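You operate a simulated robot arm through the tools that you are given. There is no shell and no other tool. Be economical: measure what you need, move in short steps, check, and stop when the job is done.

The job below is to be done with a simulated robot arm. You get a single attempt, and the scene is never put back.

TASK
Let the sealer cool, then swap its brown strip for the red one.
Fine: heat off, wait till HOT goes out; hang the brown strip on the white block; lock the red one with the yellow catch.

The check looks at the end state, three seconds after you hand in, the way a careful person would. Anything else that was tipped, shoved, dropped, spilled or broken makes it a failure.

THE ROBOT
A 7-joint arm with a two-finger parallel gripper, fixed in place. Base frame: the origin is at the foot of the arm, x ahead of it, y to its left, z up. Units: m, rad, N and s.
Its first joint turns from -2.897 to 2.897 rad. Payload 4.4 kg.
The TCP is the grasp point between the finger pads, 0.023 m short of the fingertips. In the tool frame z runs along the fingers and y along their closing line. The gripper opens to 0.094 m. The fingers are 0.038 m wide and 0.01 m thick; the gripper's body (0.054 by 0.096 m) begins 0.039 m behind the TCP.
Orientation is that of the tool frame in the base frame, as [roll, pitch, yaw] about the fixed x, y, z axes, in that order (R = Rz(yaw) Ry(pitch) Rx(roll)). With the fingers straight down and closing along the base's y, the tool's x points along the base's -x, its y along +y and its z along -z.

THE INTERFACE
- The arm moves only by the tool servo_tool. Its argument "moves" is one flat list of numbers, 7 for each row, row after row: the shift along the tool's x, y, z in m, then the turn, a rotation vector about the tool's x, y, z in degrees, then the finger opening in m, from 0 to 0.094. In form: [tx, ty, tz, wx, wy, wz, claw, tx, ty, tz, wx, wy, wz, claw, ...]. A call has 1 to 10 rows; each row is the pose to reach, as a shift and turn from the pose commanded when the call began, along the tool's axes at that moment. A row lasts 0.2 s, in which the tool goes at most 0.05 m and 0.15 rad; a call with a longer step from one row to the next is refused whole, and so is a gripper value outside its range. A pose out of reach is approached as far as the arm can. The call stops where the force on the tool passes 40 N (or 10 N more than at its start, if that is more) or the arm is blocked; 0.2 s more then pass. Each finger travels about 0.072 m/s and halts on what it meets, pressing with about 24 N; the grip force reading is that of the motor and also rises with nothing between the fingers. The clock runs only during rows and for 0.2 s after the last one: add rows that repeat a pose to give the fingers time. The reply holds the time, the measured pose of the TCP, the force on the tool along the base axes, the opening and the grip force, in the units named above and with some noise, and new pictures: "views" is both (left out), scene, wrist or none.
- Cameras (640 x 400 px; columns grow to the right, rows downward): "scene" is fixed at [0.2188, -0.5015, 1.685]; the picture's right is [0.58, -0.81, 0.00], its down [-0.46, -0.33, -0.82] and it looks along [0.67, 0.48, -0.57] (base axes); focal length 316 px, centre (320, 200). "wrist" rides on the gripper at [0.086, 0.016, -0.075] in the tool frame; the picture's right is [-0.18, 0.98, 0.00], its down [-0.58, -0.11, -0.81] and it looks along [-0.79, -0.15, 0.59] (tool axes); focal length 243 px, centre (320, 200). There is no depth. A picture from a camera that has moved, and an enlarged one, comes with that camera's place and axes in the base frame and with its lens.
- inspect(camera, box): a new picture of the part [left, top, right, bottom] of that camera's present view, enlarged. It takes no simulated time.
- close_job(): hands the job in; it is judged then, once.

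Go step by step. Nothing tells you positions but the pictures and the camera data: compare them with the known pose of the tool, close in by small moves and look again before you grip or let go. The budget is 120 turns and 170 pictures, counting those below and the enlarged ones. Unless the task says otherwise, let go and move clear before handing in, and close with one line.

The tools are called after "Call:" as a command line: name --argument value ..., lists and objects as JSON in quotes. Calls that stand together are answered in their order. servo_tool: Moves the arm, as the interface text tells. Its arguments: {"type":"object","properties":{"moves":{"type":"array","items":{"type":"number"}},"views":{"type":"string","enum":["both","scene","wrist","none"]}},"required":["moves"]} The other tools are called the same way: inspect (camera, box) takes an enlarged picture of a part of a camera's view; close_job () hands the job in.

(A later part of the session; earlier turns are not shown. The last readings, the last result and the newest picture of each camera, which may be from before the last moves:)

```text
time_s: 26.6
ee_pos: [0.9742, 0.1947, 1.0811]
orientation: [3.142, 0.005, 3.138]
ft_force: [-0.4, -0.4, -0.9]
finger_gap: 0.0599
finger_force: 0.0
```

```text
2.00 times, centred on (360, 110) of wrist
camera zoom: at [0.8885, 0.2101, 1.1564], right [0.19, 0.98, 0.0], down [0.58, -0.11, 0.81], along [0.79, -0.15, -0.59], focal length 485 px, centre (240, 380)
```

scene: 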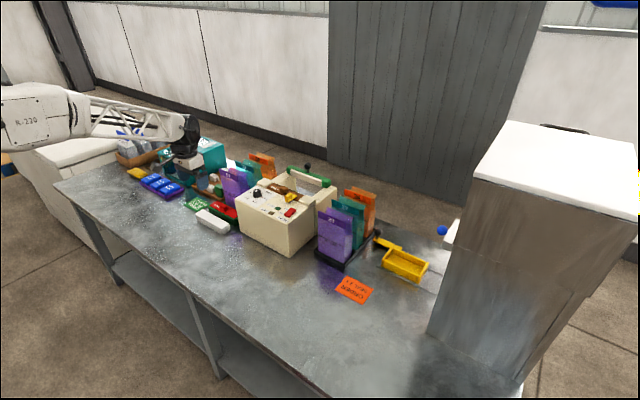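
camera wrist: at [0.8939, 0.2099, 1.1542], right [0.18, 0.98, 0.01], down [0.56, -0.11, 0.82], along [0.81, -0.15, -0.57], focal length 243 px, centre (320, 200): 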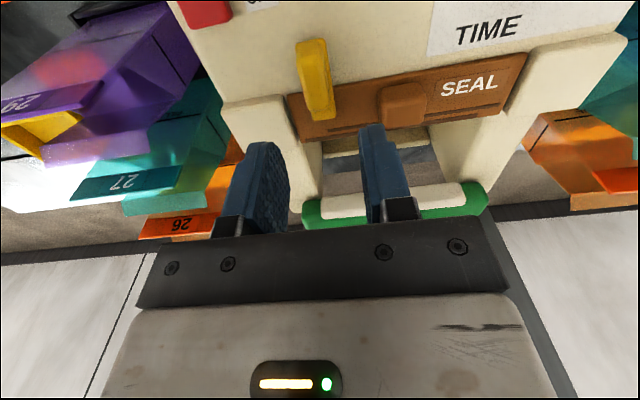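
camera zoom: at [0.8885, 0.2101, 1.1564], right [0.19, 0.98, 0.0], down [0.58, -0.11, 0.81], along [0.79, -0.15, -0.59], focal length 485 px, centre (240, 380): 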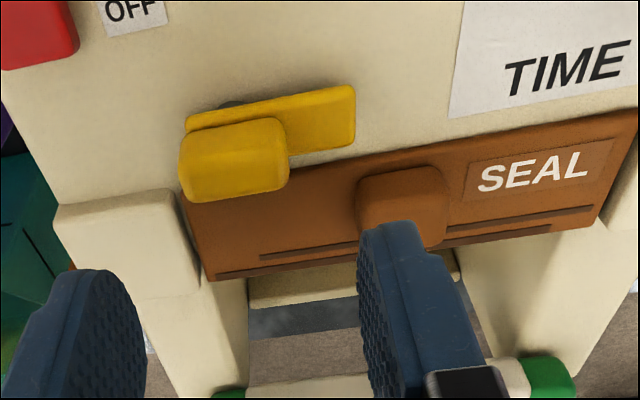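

The catch is open. The brown knob is at about (1.003, 0.247), 30 mm wide. I'll move over it with a 44 mm opening and start down.

Call:
servo_tool --moves '[-0.017, 0.026, 0, 0, 0, 0, 0.05, -0.034, 0.0525, 0, 0, 0, 0, 0.044, -0.034, 0.0525, 0.03, 0, 0, 0, 0.044, -0.034, 0.0525, 0.042, 0, 0, 0, 0.044, -0.034, 0.0525, 0.042, 0, 0, 0, 0.044]' --views "none"

Call:
inspect --camera "scene" --box '[250, 160, 330, 210]'

Call:
inspect --camera "wrist" --box '[200, 30, 440, 180]'

```text
time_s: 27.8
ee_pos: [1.0094, 0.2459, 1.039]
orientation: [3.139, 0.006, 3.141]
ft_force: [0.0, -0.5, -0.1]
finger_gap: 0.0438
finger_force: 0.1
```

```text
8.00 times, centred on (290, 185) of scene
camera zoom: at [0.2188, -0.5015, 1.685], right [0.58, -0.81, 0.0], down [-0.46, -0.33, -0.82], along [0.67, 0.48, -0.57], focal length 2527 px, centre (560, 320)
```

zoom: 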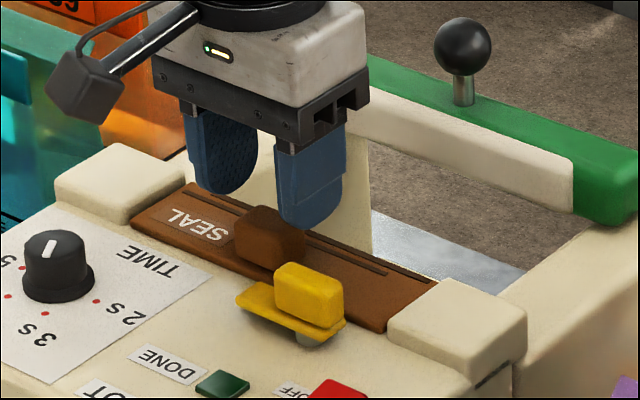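

```text
2.67 times, centred on (320, 105) of wrist
camera zoom: at [0.9225, 0.2622, 1.1138], right [0.19, 0.98, 0.0], down [0.58, -0.11, 0.81], along [0.79, -0.15, -0.59], focal length 647 px, centre (320, 453)
```

zoom: 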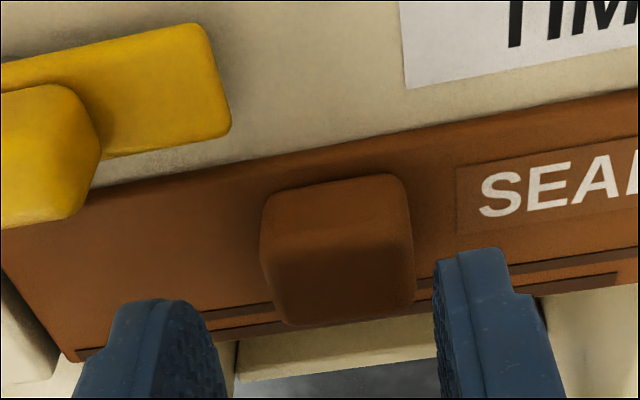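

Call:
servo_tool --moves '[0, 0.001, 0.01, 0, 0, 0, 0.044, 0, 0.001, 0.02, 0, 0, 0, 0.044, 0, 0.001, 0.026, 0, 0, 0, 0.044, 0, 0.001, 0.026, 0, 0, 0, 0.034, 0, 0.001, 0.026, 0, 0, 0, 0.022, 0, 0.001, 0.026, 0, 0, 0, 0.018, 0, 0.001, 0.026, 0, 0, 0, 0.018]' --views "none"

Call:
inspect --camera "scene" --box '[250, 160, 330, 210]'

Call:
inspect --camera "wrist" --box '[200, 30, 440, 180]'

```text
time_s: 29.4
ee_pos: [1.0095, 0.2472, 1.0132]
orientation: [3.14, 0.004, 3.14]
ft_force: [-0.8, 10.8, 0.7]
finger_gap: 0.031
finger_force: 23.7
```

```text
8.00 times, centred on (290, 185) of scene
camera zoom: at [0.2188, -0.5015, 1.685], right [0.58, -0.81, 0.0], down [-0.46, -0.33, -0.82], along [0.67, 0.48, -0.57], focal length 2527 px, centre (560, 320)
```

zoom: 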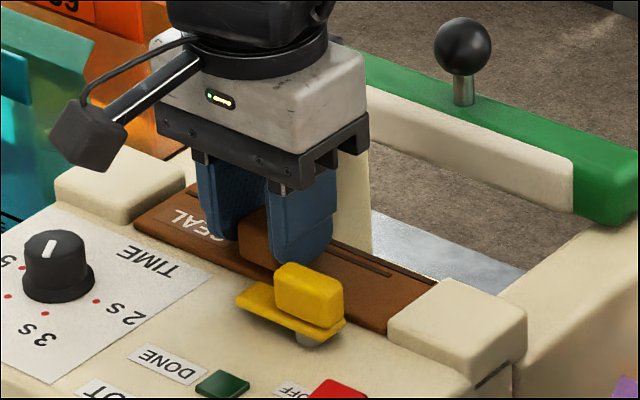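

```text
2.67 times, centred on (320, 105) of wrist
camera zoom: at [0.9226, 0.2636, 1.0881], right [0.19, 0.98, 0.0], down [0.58, -0.11, 0.81], along [0.79, -0.15, -0.59], focal length 647 px, centre (320, 453)
```

zoom: 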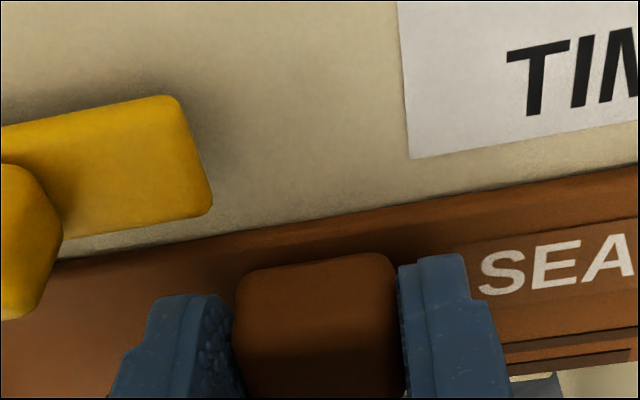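

The knob is gripped at 31 mm. I'll lift slowly straight up.

Call:
servo_tool --moves '[0, 0, -0.004, 0, 0, 0, 0.015, 0, 0, -0.012, 0, 0, 0, 0.015, 0, 0, -0.025, 0, 0, 0, 0.015, 0, 0, -0.045, 0, 0, 0, 0.015, 0, 0, -0.07, 0, 0, 0, 0.015, 0, 0, -0.1, 0, 0, 0, 0.015]' --views "none"

Call:
inspect --camera "scene" --box '[230, 140, 326, 200]'

Call:
inspect --camera "wrist" --box '[160, 10, 480, 210]'

```text
time_s: 30.8
ee_pos: [1.0092, 0.246, 1.1127]
orientation: [3.138, 0.004, 3.14]
ft_force: [0.0, 0.0, -0.3]
finger_gap: 0.0314
finger_force: 23.8
```

```text
6.67 times, centred on (278, 170) of scene
camera zoom: at [0.2188, -0.5015, 1.685], right [0.58, -0.81, 0.0], down [-0.46, -0.33, -0.82], along [0.67, 0.48, -0.57], focal length 2106 px, centre (600, 400)
```

zoom: 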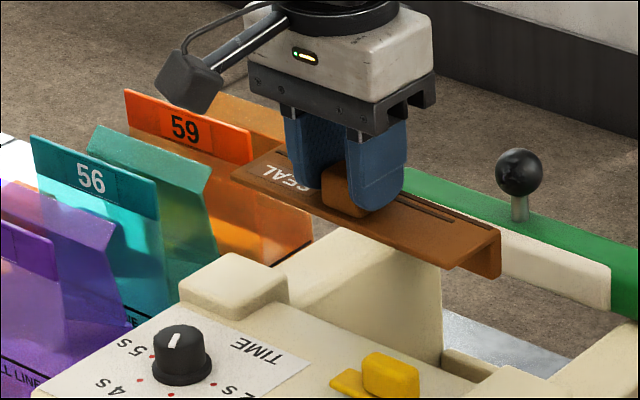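

```text
2.00 times, centred on (320, 110) of wrist
camera zoom: at [0.9234, 0.2628, 1.1881], right [0.19, 0.98, 0.0], down [0.58, -0.11, 0.81], along [0.79, -0.15, -0.59], focal length 485 px, centre (320, 380)
```

zoom: 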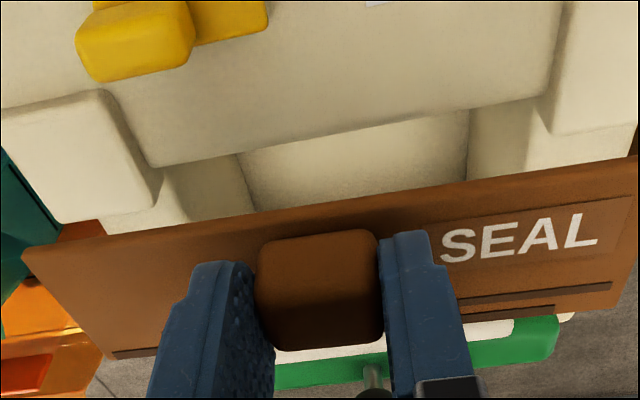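

The strip is an L: a plate with a lip hanging from its back (+x) edge. It should hook over the back of the white block. I'll carry it there, moving along x first and then y, at a safe height.

Call:
servo_tool --moves '[0, 0, -0.02, 0, 0, 0, 0.015, 0.045, 0, -0.02, 0, 0, 0, 0.015, 0.09, 0, -0.02, 0, 0, 0, 0.015, 0.13, 0.02, -0.02, 0, 0, 0, 0.015, 0.16, 0.055, -0.02, 0, 0, 0, 0.015, 0.185, 0.095, -0.02, 0, 0, 0, 0.015, 0.185, 0.14, -0.02, 0, 0, 0, 0.015, 0.185, 0.185, -0.02, 0, 0, 0, 0.015, 0.185, 0.23, -0.02, 0, 0, 0, 0.015, 0.185, 0.27, -0.02, 0, 0, 0, 0.015]' --views "none"

Call:
servo_tool --moves '[0, 0, 0.045, 0, 0, 0, 0.015, 0, 0, 0.09, 0, 0, 0, 0.015, 0, 0, 0.13, 0, 0, 0, 0.015, 0, 0, 0.16, 0, 0, 0, 0.015, 0, 0, 0.16, 0, 0, 0, 0.015]' --views "both"

Call:
inspect --camera "scene" --box '[170, 170, 266, 230]'

Call:
inspect --camera "wrist" --box '[120, 0, 520, 250]'

```text
time_s: 33.0
ee_pos: [0.8244, 0.5168, 1.1359]
orientation: [-3.142, 0.005, 3.139]
ft_force: [0.4, 0.3, -0.2]
finger_gap: 0.0312
finger_force: 24.1
```

```text
time_s: 34.2
ee_pos: [0.8258, 0.5169, 0.9727]
orientation: [3.14, 0.004, 3.14]
ft_force: [-0.3, -0.1, -0.6]
finger_gap: 0.0311
finger_force: 23.8
camera wrist: at [0.7394, 0.5328, 1.0476], right [0.19, 0.98, 0.0], down [0.58, -0.11, 0.81], along [0.79, -0.15, -0.59], focal length 243 px, centre (320, 200)
```

scene: 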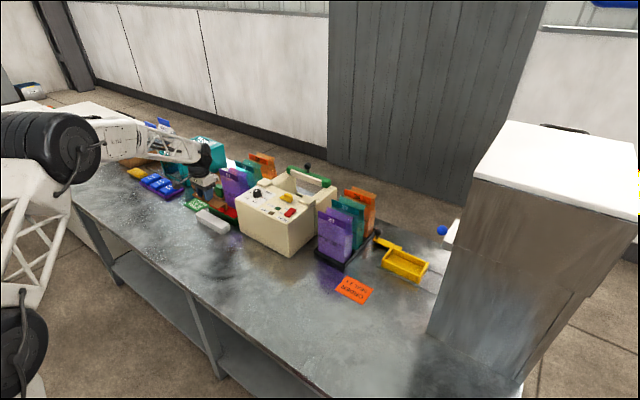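
wrist: 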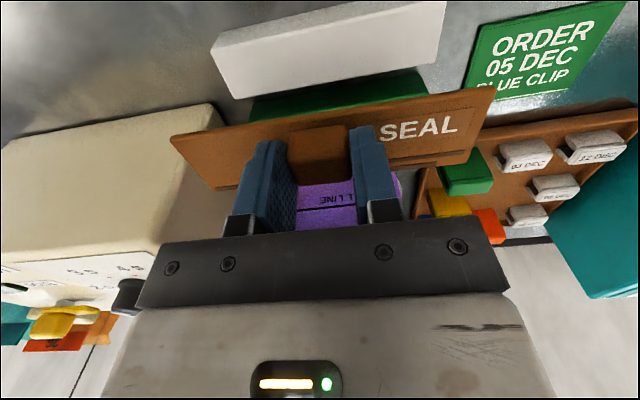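

```text
6.67 times, centred on (218, 200) of scene
camera zoom: at [0.2188, -0.5015, 1.685], right [0.58, -0.81, 0.0], down [-0.46, -0.33, -0.82], along [0.67, 0.48, -0.57], focal length 2106 px, centre (1000, 200)
```

zoom: 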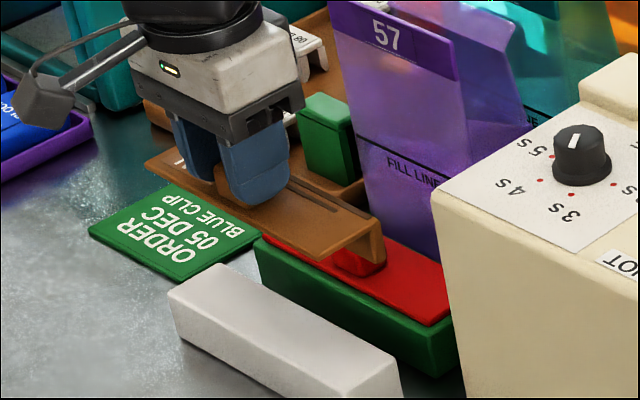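

```text
1.60 times, centred on (320, 125) of wrist
camera zoom: at [0.7394, 0.5328, 1.0476], right [0.19, 0.98, 0.0], down [0.58, -0.11, 0.81], along [0.79, -0.15, -0.59], focal length 388 px, centre (320, 320)
```

zoom: 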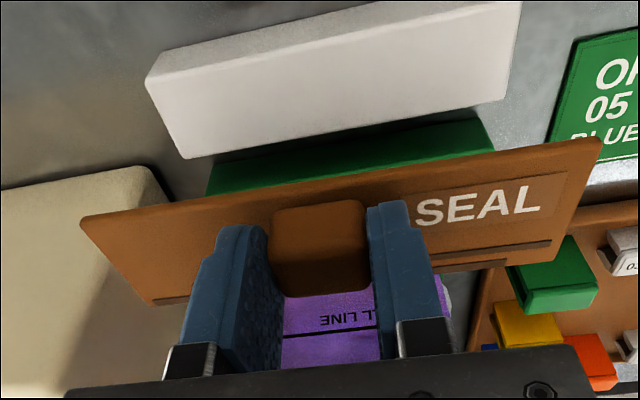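

The white block's top spans x 0.811–0.854 and y 0.427–0.611. The strip is lined up to within a few mm. I'll lower to just above the point where the lip reaches the block top, then check.

Call:
servo_tool --moves '[0, 0.003, 0.03, 0, 0, 0, 0.015, 0, 0.003, 0.06, 0, 0, 0, 0.015, -0.001, 0.003, 0.07, 0, 0, 0, 0.015, -0.001, 0.003, 0.07, 0, 0, 0, 0.015]' --views "none"

Call:
inspect --camera "scene" --box '[186, 180, 250, 220]'

Call:
inspect --camera "wrist" --box '[120, 0, 520, 250]'

```text
time_s: 35.2
ee_pos: [0.8249, 0.5181, 0.9034]
orientation: [3.14, 0.005, 3.14]
ft_force: [-0.3, 0.6, -0.3]
finger_gap: 0.0311
finger_force: 24.0
```

```text
10.00 times, centred on (218, 200) of scene
camera zoom: at [0.2188, -0.5015, 1.685], right [0.58, -0.81, 0.0], down [-0.46, -0.33, -0.82], along [0.67, 0.48, -0.57], focal length 3159 px, centre (1340, 200)
```

zoom: 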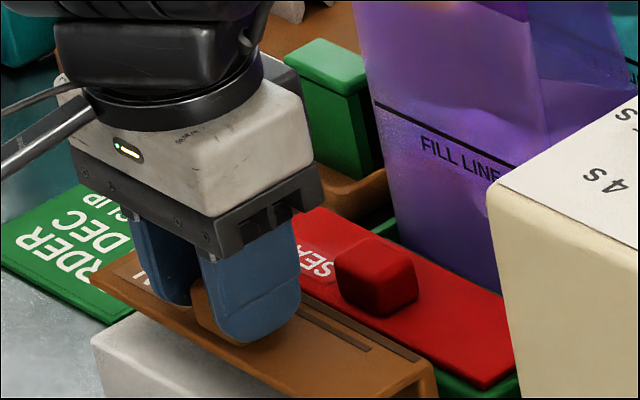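

```text
1.60 times, centred on (320, 125) of wrist
camera zoom: at [0.7391, 0.5358, 0.9774], right [0.19, 0.98, 0.0], down [0.58, -0.11, 0.81], along [0.79, -0.15, -0.59], focal length 388 px, centre (320, 320)
```

zoom: 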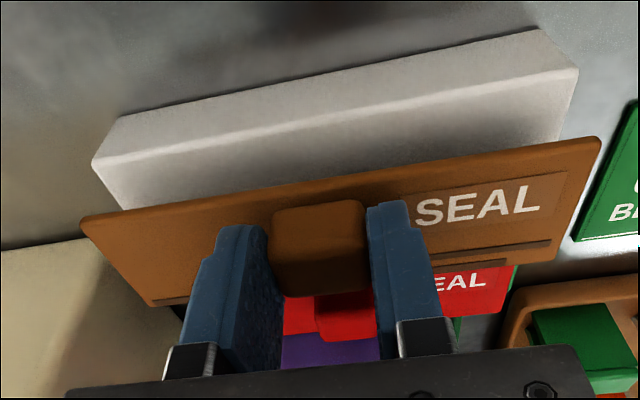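

Call:
inspect --camera "scene" --box '[196, 196, 244, 226]'

```text
13.33 times, centred on (220, 211) of scene
camera zoom: at [0.2188, -0.5015, 1.685], right [0.58, -0.81, 0.0], down [-0.46, -0.33, -0.82], along [0.67, 0.48, -0.57], focal length 4211 px, centre (1653, 53)
```

zoom: 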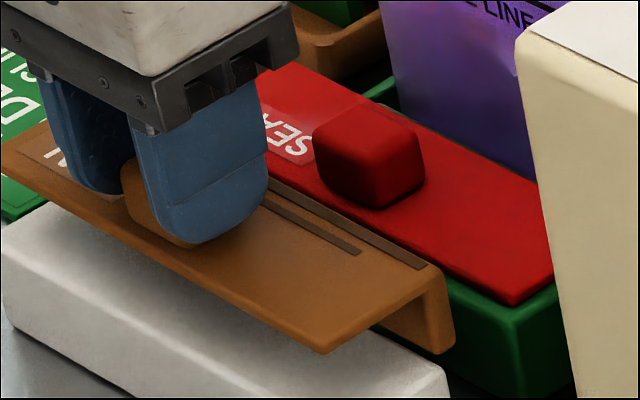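

The lip looks nearly directly over the block's back edge. I'll shift 6 mm toward +x so it clears, then descend in small steps.

Call:
servo_tool --moves '[-0.006, 0, 0, 0, 0, 0, 0.015, -0.006, 0, 0.006, 0, 0, 0, 0.015, -0.006, 0, 0.012, 0, 0, 0, 0.015, -0.006, 0, 0.018, 0, 0, 0, 0.015, -0.006, 0, 0.023, 0, 0, 0, 0.015]' --views "none"

Call:
inspect --camera "scene" --box '[196, 196, 244, 226]'

```text
time_s: 36.4
ee_pos: [0.8312, 0.5215, 0.8812]
orientation: [3.14, 0.004, 3.141]
ft_force: [0.0, -0.1, -0.6]
finger_gap: 0.0312
finger_force: 23.5
```

```text
13.33 times, centred on (220, 211) of scene
camera zoom: at [0.2188, -0.5015, 1.685], right [0.58, -0.81, 0.0], down [-0.46, -0.33, -0.82], along [0.67, 0.48, -0.57], focal length 4211 px, centre (1653, 53)
```

zoom: 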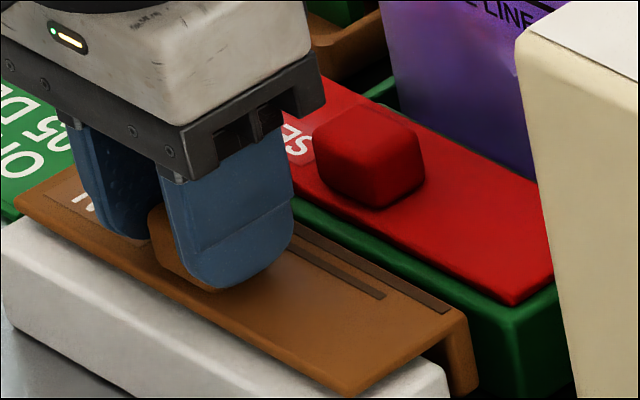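

The lip is down behind the block with no contact. I'll keep going until the plate lands.

Call:
servo_tool --moves '[0, 0, 0.003, 0, 0, 0, 0.015, 0, 0, 0.006, 0, 0, 0, 0.015, 0, 0, 0.008, 0, 0, 0, 0.015, 0, 0, 0.01, 0, 0, 0, 0.015]' --views "none"

Call:
inspect --camera "scene" --box '[196, 196, 244, 226]'

```text
time_s: 37.4
ee_pos: [0.834, 0.5222, 0.8742]
orientation: [3.138, 0.009, 3.139]
ft_force: [-6.6, -6.1, 36.4]
finger_gap: 0.0315
finger_force: 24.0
```

```text
13.33 times, centred on (220, 211) of scene
camera zoom: at [0.2188, -0.5015, 1.685], right [0.58, -0.81, 0.0], down [-0.46, -0.33, -0.82], along [0.67, 0.48, -0.57], focal length 4211 px, centre (1653, 53)
```

zoom: 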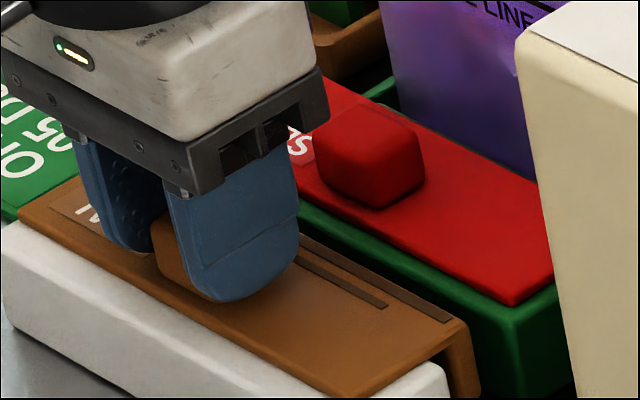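

The plate is seated. I'll ease off the pressure and draw it back a few mm so the front edges line up.

Call:
servo_tool --moves '[0, 0, -0.003, 0, 0, 0, 0.015, 0.002, -0.001, -0.003, 0, 0, 0, 0.015, 0.004, -0.002, -0.003, 0, 0, 0, 0.015, 0.006, -0.002, -0.003, 0, 0, 0, 0.015]' --views "none"

Call:
inspect --camera "scene" --box '[190, 190, 254, 230]'

Call:
inspect --camera "wrist" --box '[120, 0, 520, 250]'

```text
time_s: 38.4
ee_pos: [0.8252, 0.5209, 0.8741]
orientation: [3.14, 0.005, 3.14]
ft_force: [13.3, 0.5, 13.0]
finger_gap: 0.0311
finger_force: 23.6
```

```text
10.00 times, centred on (222, 210) of scene
camera zoom: at [0.2188, -0.5015, 1.685], right [0.58, -0.81, 0.0], down [-0.46, -0.33, -0.82], along [0.67, 0.48, -0.57], focal length 3159 px, centre (1300, 100)
```

zoom: 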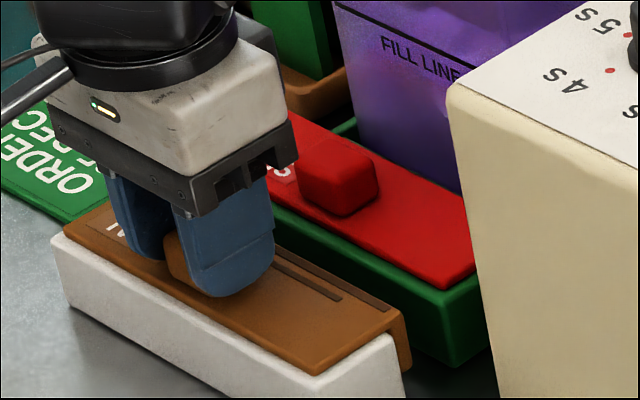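

```text
1.60 times, centred on (320, 125) of wrist
camera zoom: at [0.7396, 0.5356, 0.9481], right [0.19, 0.98, 0.0], down [0.58, -0.11, 0.81], along [0.79, -0.15, -0.59], focal length 388 px, centre (320, 320)
```

zoom: 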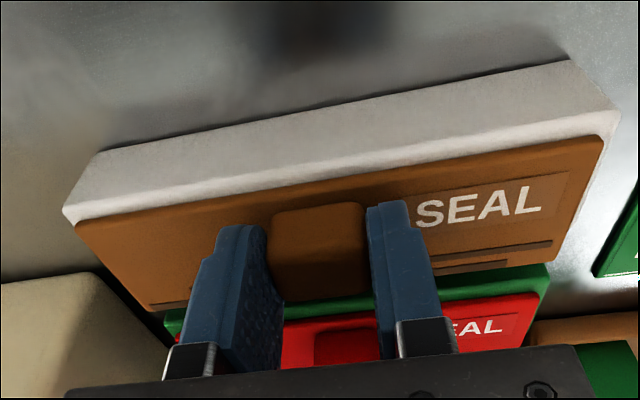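

The brown strip is hooked on the white block. I'll let go and lift.

Call:
servo_tool --moves '[-0.001, 0, 0, 0, 0, 0, 0.036, -0.001, 0, 0, 0, 0, 0, 0.05, -0.001, 0, 0, 0, 0, 0, 0.05, -0.001, 0, -0.02, 0, 0, 0, 0.05, -0.001, 0, -0.05, 0, 0, 0, 0.05, -0.001, 0, -0.09, 0, 0, 0, 0.05, -0.001, 0, -0.13, 0, 0, 0, 0.05]' --views "none"

Call:
inspect --camera "scene" --box '[190, 190, 254, 230]'

Call:
inspect --camera "wrist" --box '[120, 0, 520, 250]'

```text
time_s: 40.0
ee_pos: [0.8274, 0.5204, 1.0043]
orientation: [3.141, 0.004, 3.141]
ft_force: [0.5, 0.0, -0.7]
finger_gap: 0.0503
finger_force: 0.0
```

```text
10.00 times, centred on (222, 210) of scene
camera zoom: at [0.2188, -0.5015, 1.685], right [0.58, -0.81, 0.0], down [-0.46, -0.33, -0.82], along [0.67, 0.48, -0.57], focal length 3159 px, centre (1300, 100)
```

zoom: 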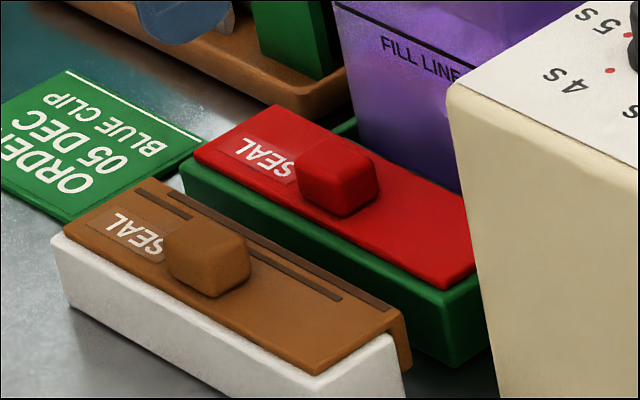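

```text
1.60 times, centred on (320, 125) of wrist
camera zoom: at [0.7409, 0.537, 1.0794], right [0.19, 0.98, 0.0], down [0.58, -0.11, 0.81], along [0.79, -0.15, -0.59], focal length 388 px, centre (320, 320)
```

zoom: 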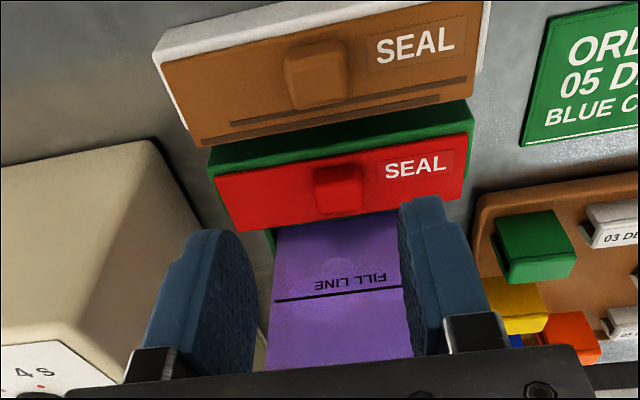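

The brown strip hangs well. The red knob sits 70 mm further in +x at the same height, so I'll take the same relative grip at TCP (0.896, 0.521). I'll lower partway first and check clearance to the bag.

Call:
servo_tool --moves '[-0.035, 0, 0, 0, 0, 0, 0.05, -0.069, 0.0005, 0, 0, 0, 0, 0.05, -0.069, 0.0005, 0.04, 0, 0, 0, 0.046, -0.069, 0.0005, 0.08, 0, 0, 0, 0.046, -0.069, 0.0005, 0.095, 0, 0, 0, 0.046, -0.069, 0.0005, 0.095, 0, 0, 0, 0.046]' --views "none"

Call:
inspect --camera "scene" --box '[190, 160, 270, 210]'

Call:
inspect --camera "wrist" --box '[120, 0, 520, 250]'

```text
time_s: 41.4
ee_pos: [0.8973, 0.5193, 0.91]
orientation: [3.14, 0.005, 3.14]
ft_force: [-0.2, 0.1, -0.6]
finger_gap: 0.0459
finger_force: 0.1
```

```text
8.00 times, centred on (230, 185) of scene
camera zoom: at [0.2188, -0.5015, 1.685], right [0.58, -0.81, 0.0], down [-0.46, -0.33, -0.82], along [0.67, 0.48, -0.57], focal length 2527 px, centre (1040, 320)
```

zoom: 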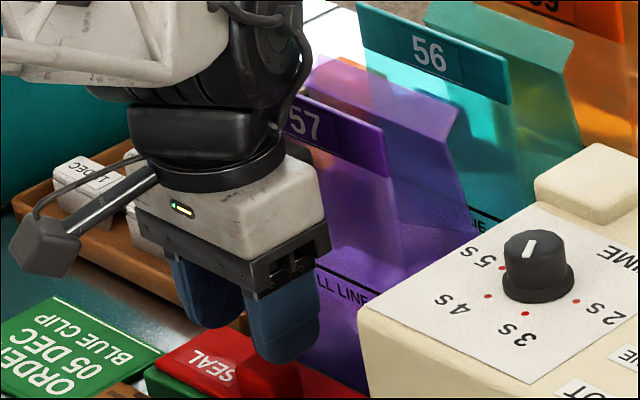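

```text
1.60 times, centred on (320, 125) of wrist
camera zoom: at [0.8101, 0.5353, 0.9842], right [0.19, 0.98, 0.0], down [0.58, -0.11, 0.81], along [0.79, -0.15, -0.59], focal length 388 px, centre (320, 320)
```

zoom: 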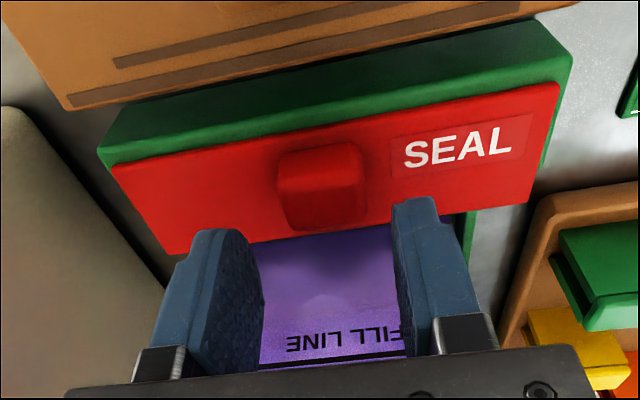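

Call:
servo_tool --moves '[0.0013, 0.001, 0.015, 0, 0, 0, 0.046, 0.0013, 0.001, 0.03, 0, 0, 0, 0.046, 0.0013, 0.001, 0.036, 0, 0, 0, 0.046, 0.0013, 0.001, 0.036, 0, 0, 0, 0.034, 0.0013, 0.001, 0.036, 0, 0, 0, 0.022, 0.0013, 0.001, 0.036, 0, 0, 0, 0.015, 0.0013, 0.001, 0.036, 0, 0, 0, 0.015]' --views "none"

Call:
inspect --camera "scene" --box '[190, 160, 270, 210]'

Call:
inspect --camera "wrist" --box '[120, 0, 520, 250]'

```text
time_s: 43.0
ee_pos: [0.896, 0.5195, 0.873]
orientation: [3.138, 0.002, 3.139]
ft_force: [0.1, 0.0, -0.8]
finger_gap: 0.0316
finger_force: 23.7
```

```text
8.00 times, centred on (230, 185) of scene
camera zoom: at [0.2188, -0.5015, 1.685], right [0.58, -0.81, 0.0], down [-0.46, -0.33, -0.82], along [0.67, 0.48, -0.57], focal length 2527 px, centre (1040, 320)
```

zoom: 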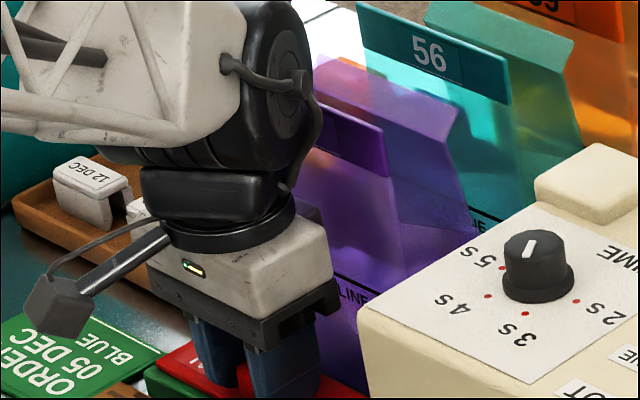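

```text
1.60 times, centred on (320, 125) of wrist
camera zoom: at [0.8089, 0.5354, 0.9474], right [0.19, 0.98, 0.0], down [0.58, -0.11, 0.81], along [0.79, -0.15, -0.59], focal length 388 px, centre (320, 320)
```

zoom: 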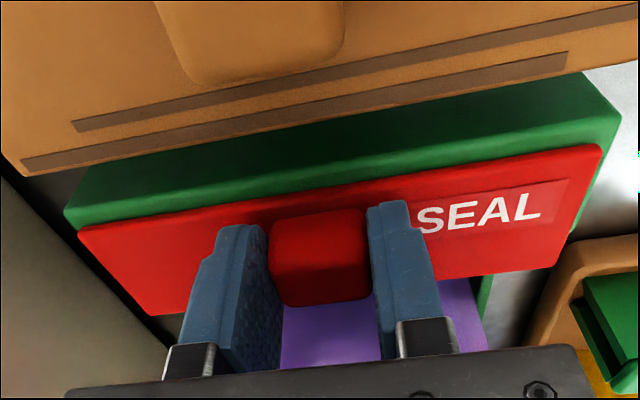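

The red knob is gripped almost exactly as the brown one was, about 2 mm different in x. I'll lift straight up slowly at first.

Call:
servo_tool --moves '[0, 0, -0.005, 0, 0, 0, 0.015, 0, 0, -0.015, 0, 0, 0, 0.015, 0, 0, -0.03, 0, 0, 0, 0.015, 0.002, 0, -0.06, 0, 0, 0, 0.015, 0.005, 0, -0.1, 0, 0, 0, 0.015, 0.005, 0, -0.14, 0, 0, 0, 0.015, 0.005, 0, -0.18, 0, 0, 0, 0.015, 0.005, 0, -0.22, 0, 0, 0, 0.015, 0.005, 0, -0.265, 0, 0, 0, 0.015, 0.005, 0, -0.265, 0, 0, 0, 0.015]' --views "both"

Call:
inspect --camera "scene" --box '[160, 140, 288, 220]'

```text
time_s: 45.2
ee_pos: [0.8877, 0.5208, 1.1401]
orientation: [3.14, 0.004, 3.141]
ft_force: [-0.4, -0.4, -1.1]
finger_gap: 0.0314
finger_force: 23.6
camera wrist: at [0.8013, 0.5364, 1.2147], right [0.19, 0.98, 0.0], down [0.58, -0.11, 0.81], along [0.79, -0.15, -0.59], focal length 243 px, centre (320, 200)
```

scene: 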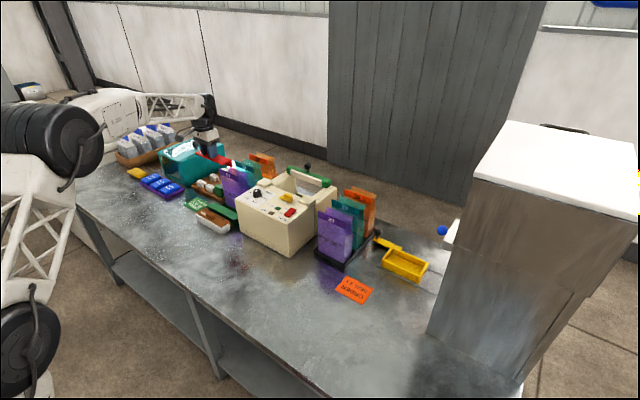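
wrist: 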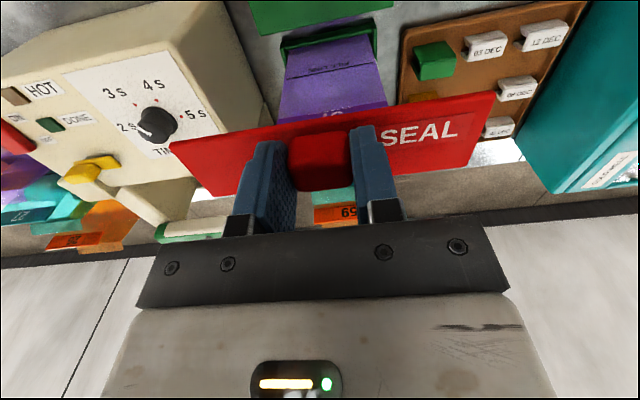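

```text
5.00 times, centred on (224, 180) of scene
camera zoom: at [0.2188, -0.5015, 1.685], right [0.58, -0.81, 0.0], down [-0.46, -0.33, -0.82], along [0.67, 0.48, -0.57], focal length 1579 px, centre (800, 300)
```

zoom: 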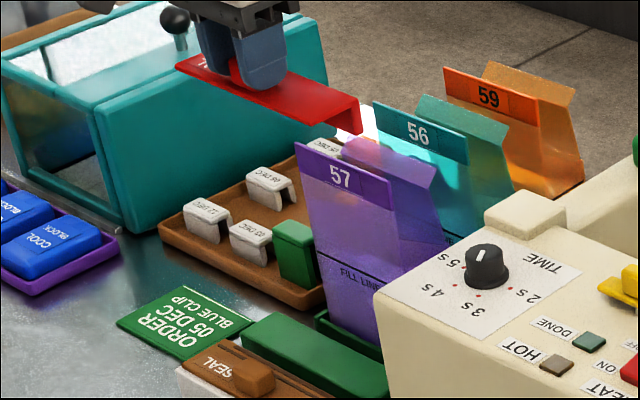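

Clear. I'll carry the red strip over to the sealer and hover above the slot.

Call:
servo_tool --moves '[0, -0.04, 0, 0, 0, 0, 0.015, 0, -0.085, 0, 0, 0, 0, 0.015, 0, -0.13, 0, 0, 0, 0, 0.015, 0, -0.175, 0, 0, 0, 0, 0.015, -0.02, -0.215, 0, 0, 0, 0, 0.015, -0.05, -0.25, 0, 0, 0, 0, 0.015, -0.085, -0.274, 0, 0, 0, 0, 0.015, -0.12, -0.274, 0, 0, 0, 0, 0.015, -0.12, -0.274, 0.03, 0, 0, 0, 0.015, -0.12, -0.274, 0.06, 0, 0, 0, 0.015]' --views "none"

Call:
inspect --camera "scene" --box '[240, 150, 336, 210]'

Call:
inspect --camera "wrist" --box '[120, 0, 520, 250]'

```text
time_s: 47.4
ee_pos: [1.0097, 0.2467, 1.0754]
orientation: [3.139, 0.006, 3.14]
ft_force: [-0.4, 0.5, -0.4]
finger_gap: 0.0318
finger_force: 23.8
```

```text
6.67 times, centred on (288, 180) of scene
camera zoom: at [0.2188, -0.5015, 1.685], right [0.58, -0.81, 0.0], down [-0.46, -0.33, -0.82], along [0.67, 0.48, -0.57], focal length 2106 px, centre (533, 333)
```

zoom: 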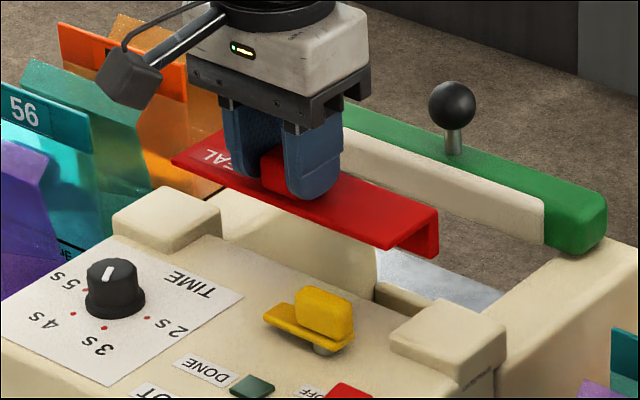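

```text
1.60 times, centred on (320, 125) of wrist
camera zoom: at [0.9223, 0.2623, 1.1514], right [0.19, 0.98, 0.0], down [0.58, -0.11, 0.81], along [0.8, -0.15, -0.59], focal length 388 px, centre (320, 320)
```

zoom: 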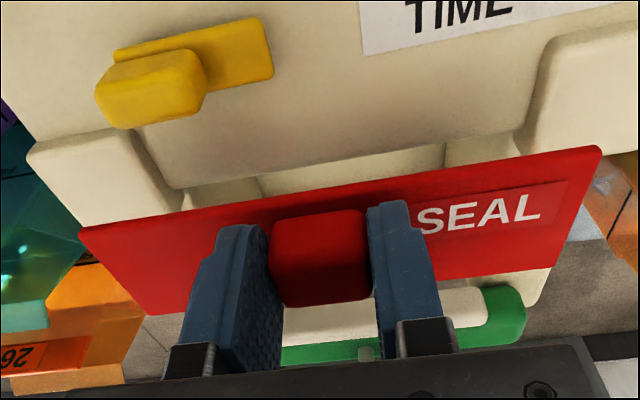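

Call:
servo_tool --moves '[0.001, 0.0005, 0.015, 0, 0, 0, 0.015, 0.001, 0.0005, 0.03, 0, 0, 0, 0.015, 0.001, 0.0005, 0.033, 0, 0, 0, 0.015, 0.001, 0.0005, 0.033, 0, 0, 0, 0.015]' --views "none"

Call:
inspect --camera "scene" --box '[256, 165, 320, 205]'

Call:
inspect --camera "wrist" --box '[120, 0, 520, 250]'

```text
time_s: 48.4
ee_pos: [1.0087, 0.2488, 1.0439]
orientation: [3.141, 0.006, 3.14]
ft_force: [-0.1, -0.7, -0.8]
finger_gap: 0.0314
finger_force: 23.9
```

```text
10.00 times, centred on (288, 185) of scene
camera zoom: at [0.2188, -0.5015, 1.685], right [0.58, -0.81, 0.0], down [-0.46, -0.33, -0.82], along [0.67, 0.48, -0.57], focal length 3159 px, centre (640, 350)
```

zoom: 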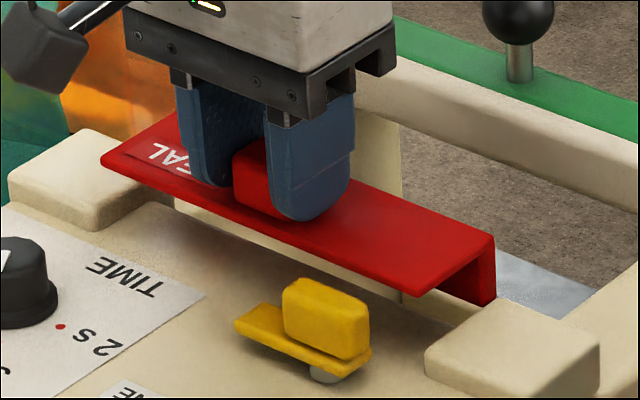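

```text
1.60 times, centred on (320, 125) of wrist
camera zoom: at [0.9216, 0.2641, 1.1186], right [0.19, 0.98, 0.0], down [0.58, -0.11, 0.81], along [0.79, -0.15, -0.59], focal length 388 px, centre (320, 320)
```

zoom: 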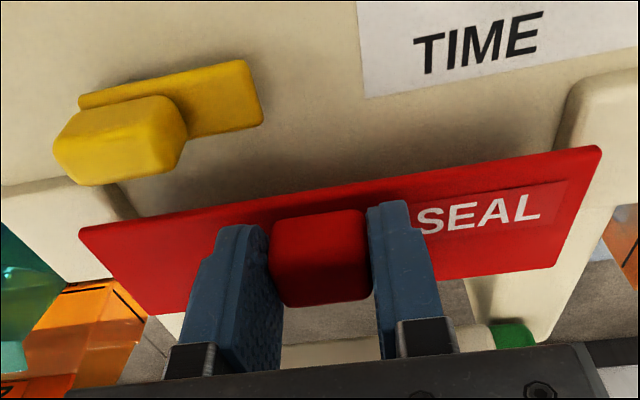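

It's lined up between the end blocks. I'll descend slowly into the slot.

Call:
servo_tool --moves '[0, -0.001, 0.006, 0, 0, 0, 0.015, 0, -0.001, 0.012, 0, 0, 0, 0.015, 0, -0.001, 0.018, 0, 0, 0, 0.015, 0, -0.001, 0.023, 0, 0, 0, 0.015]' --views "none"

Call:
inspect --camera "scene" --box '[256, 170, 320, 210]'

Call:
inspect --camera "wrist" --box '[120, 0, 520, 250]'

```text
time_s: 49.3
ee_pos: [1.0069, 0.2473, 1.0282]
orientation: [3.137, 0.009, 3.141]
ft_force: [-3.4, 11.4, 4.5]
finger_gap: 0.0317
finger_force: 23.9
stopped in row 4: the force on the tool passed its limit (the readings are from after the stop); the commanded pose is now the measured one
```

```text
10.00 times, centred on (288, 190) of scene
camera zoom: at [0.2188, -0.5015, 1.685], right [0.58, -0.81, 0.0], down [-0.46, -0.33, -0.82], along [0.67, 0.48, -0.57], focal length 3159 px, centre (640, 300)
```

zoom: 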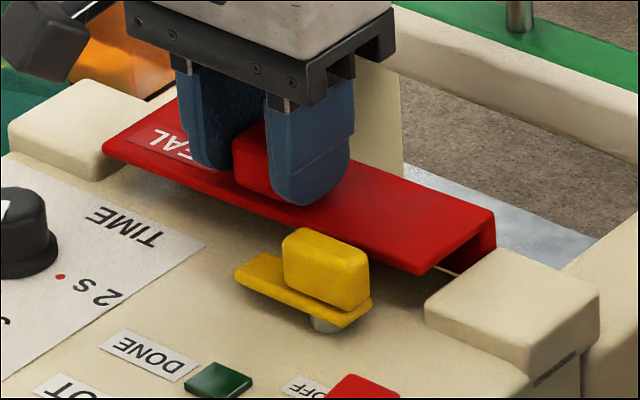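

```text
1.60 times, centred on (320, 125) of wrist
camera zoom: at [0.9202, 0.2641, 1.1029], right [0.18, 0.98, 0.01], down [0.57, -0.11, 0.81], along [0.8, -0.15, -0.59], focal length 388 px, centre (320, 320)
```

zoom: 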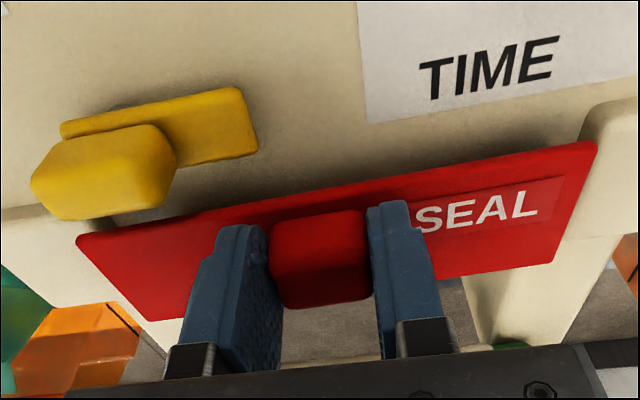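

It made contact about 15 mm above the seat. The +y side force suggests the −y end is touching its end block. I'll zoom in on both ends.

Call:
inspect --camera "scene" --box '[292, 180, 324, 200]'

Call:
inspect --camera "scene" --box '[256, 174, 288, 194]'

Call:
inspect --camera "wrist" --box '[120, 110, 280, 210]'

Call:
inspect --camera "wrist" --box '[400, 60, 560, 160]'

```text
16.00 times, centred on (308, 190) of scene
camera zoom: at [0.2188, -0.5015, 1.685], right [0.58, -0.81, 0.0], down [-0.46, -0.33, -0.82], along [0.67, 0.48, -0.57], focal length 5054 px, centre (512, 360)
```

zoom: 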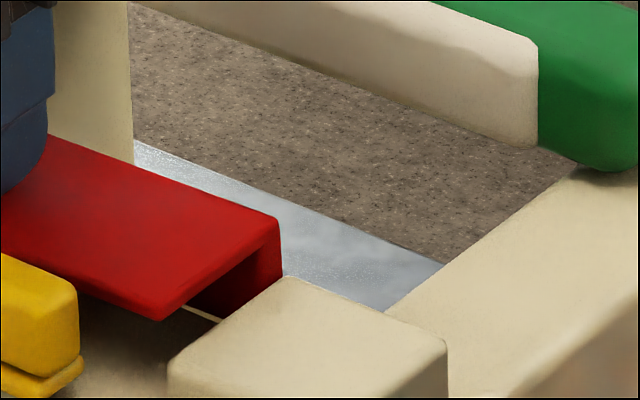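

```text
16.00 times, centred on (272, 184) of scene
camera zoom: at [0.2188, -0.5015, 1.685], right [0.58, -0.81, 0.0], down [-0.46, -0.33, -0.82], along [0.67, 0.48, -0.57], focal length 5054 px, centre (1088, 456)
```

zoom: 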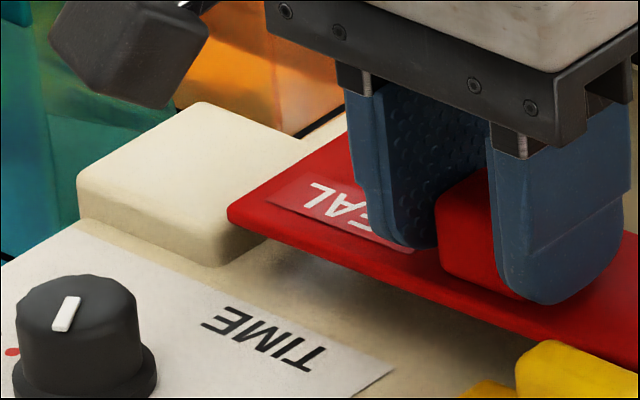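

```text
4.00 times, centred on (200, 160) of wrist
camera zoom: at [0.9202, 0.2641, 1.1029], right [0.18, 0.98, 0.01], down [0.57, -0.11, 0.81], along [0.8, -0.15, -0.59], focal length 970 px, centre (800, 360)
```

zoom: 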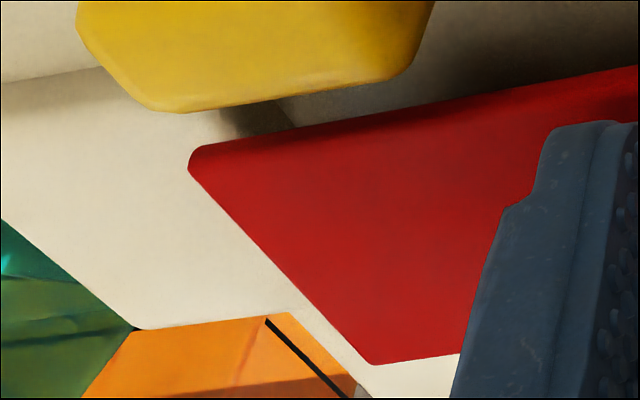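

```text
4.00 times, centred on (480, 110) of wrist
camera zoom: at [0.9202, 0.2641, 1.1029], right [0.18, 0.98, 0.01], down [0.57, -0.11, 0.81], along [0.8, -0.15, -0.59], focal length 970 px, centre (-320, 560)
```

zoom: 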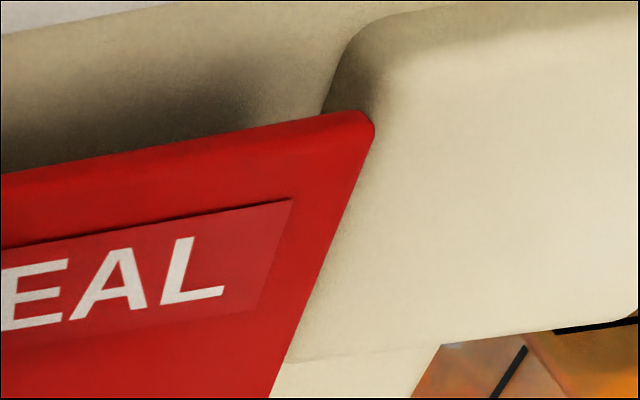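

Call:
servo_tool --moves '[0, 0, -0.006, 0, 0, 0, 0.015, -0.0015, 0.0018, -0.006, 0, 0.2, 0, 0.015, -0.0015, 0.0018, -0.001, 0, 0.2, 0, 0.015, -0.0015, 0.0018, 0.002, 0, 0.2, 0, 0.015, -0.0015, 0.0018, 0.005, 0, 0.2, 0, 0.015, -0.0015, 0.0018, 0.008, 0, 0.2, 0, 0.015]' --views "none"

Call:
inspect --camera "scene" --box '[256, 170, 320, 210]'

```text
time_s: 50.7
ee_pos: [1.0089, 0.249, 1.0202]
orientation: [3.139, 0.004, -3.141]
ft_force: [0.1, 0.4, -0.2]
finger_gap: 0.0314
finger_force: 23.8
```

```text
10.00 times, centred on (288, 190) of scene
camera zoom: at [0.2188, -0.5015, 1.685], right [0.58, -0.81, 0.0], down [-0.46, -0.33, -0.82], along [0.67, 0.48, -0.57], focal length 3159 px, centre (640, 300)
```

zoom: 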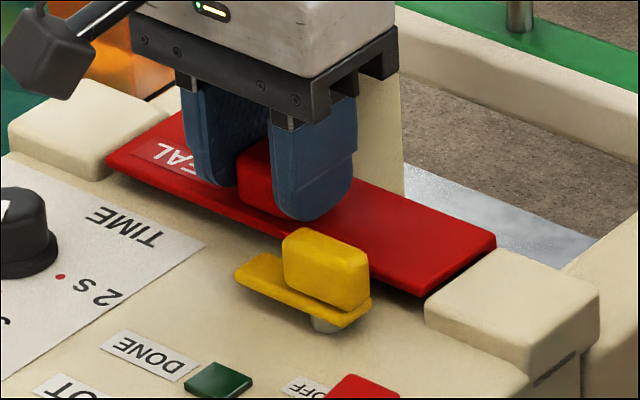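

It has dropped past the obstruction with no force, so I'll go down the remaining distance to the seat.

Call:
servo_tool --moves '[0, 0, 0.003, 0, 0, 0, 0.015, 0, 0, 0.006, 0, 0, 0, 0.015, 0, 0, 0.008, 0, 0, 0, 0.015, 0, 0, 0.01, 0, 0, 0, 0.015]' --views "none"

Call:
inspect --camera "scene" --box '[256, 170, 320, 210]'

Call:
inspect --camera "wrist" --box '[120, 0, 520, 250]'

```text
time_s: 51.7
ee_pos: [1.0087, 0.2499, 1.011]
orientation: [3.137, 0.004, -3.141]
ft_force: [-2.7, -3.4, 8.7]
finger_gap: 0.0312
finger_force: 24.0
```

```text
10.00 times, centred on (288, 190) of scene
camera zoom: at [0.2188, -0.5015, 1.685], right [0.58, -0.81, 0.0], down [-0.46, -0.33, -0.82], along [0.67, 0.48, -0.57], focal length 3159 px, centre (640, 300)
```

zoom: 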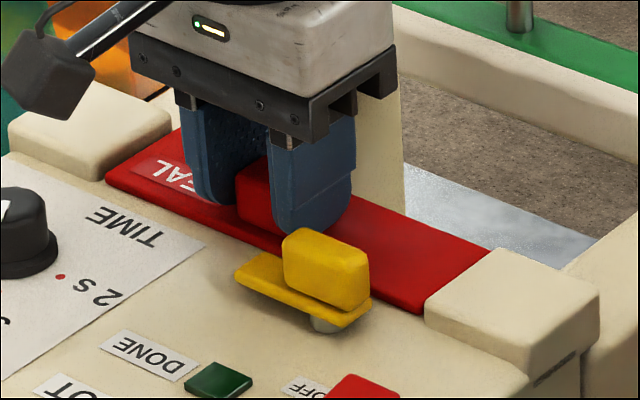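

```text
1.60 times, centred on (320, 125) of wrist
camera zoom: at [0.922, 0.2657, 1.0855], right [0.18, 0.98, 0.0], down [0.58, -0.11, 0.81], along [0.8, -0.15, -0.59], focal length 388 px, centre (320, 320)
```

zoom: 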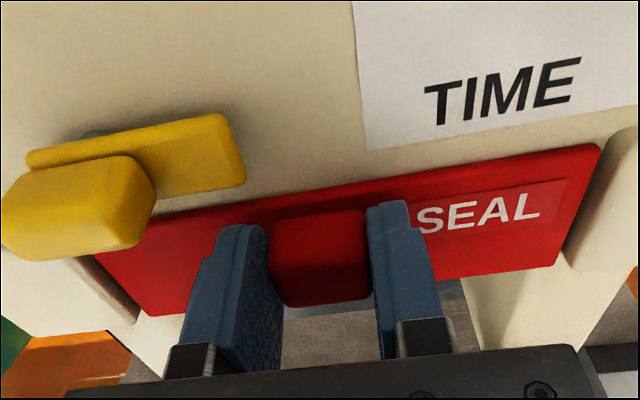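

The red strip is seated. I'll release it and lift off.

Call:
servo_tool --moves '[0, -0.001, 0, 0, 0, 0, 0.036, 0, -0.001, 0, 0, 0, 0, 0.043, 0, -0.001, 0, 0, 0, 0, 0.043, 0, -0.001, -0.015, 0, 0, 0, 0.043, 0, -0.001, -0.04, 0, 0, 0, 0.043, 0, -0.001, -0.075, 0, 0, 0, 0.043]' --views "none"

Call:
inspect --camera "scene" --box '[256, 170, 320, 210]'

Call:
inspect --camera "wrist" --box '[120, 0, 520, 250]'

```text
time_s: 53.1
ee_pos: [1.0089, 0.2475, 1.084]
orientation: [3.138, 0.001, -3.141]
ft_force: [-0.3, 0.2, -0.6]
finger_gap: 0.0429
finger_force: 0.1
```

```text
10.00 times, centred on (288, 190) of scene
camera zoom: at [0.2188, -0.5015, 1.685], right [0.58, -0.81, 0.0], down [-0.46, -0.33, -0.82], along [0.67, 0.48, -0.57], focal length 3159 px, centre (640, 300)
```

zoom: 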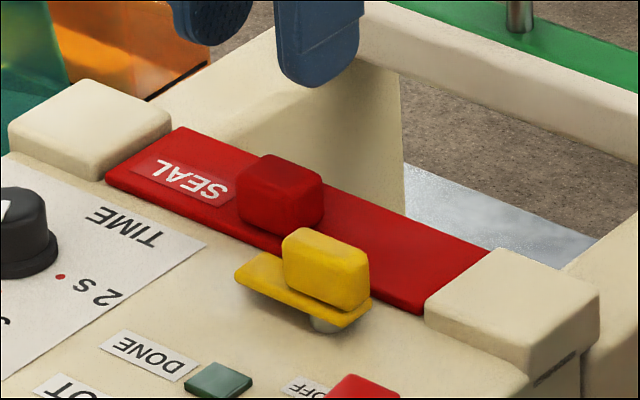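

```text
1.60 times, centred on (320, 125) of wrist
camera zoom: at [0.9232, 0.2633, 1.1585], right [0.18, 0.98, 0.0], down [0.58, -0.11, 0.81], along [0.79, -0.15, -0.59], focal length 388 px, centre (320, 320)
```

zoom: 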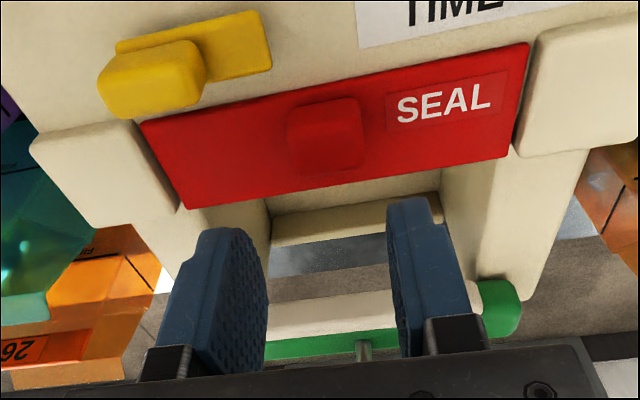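

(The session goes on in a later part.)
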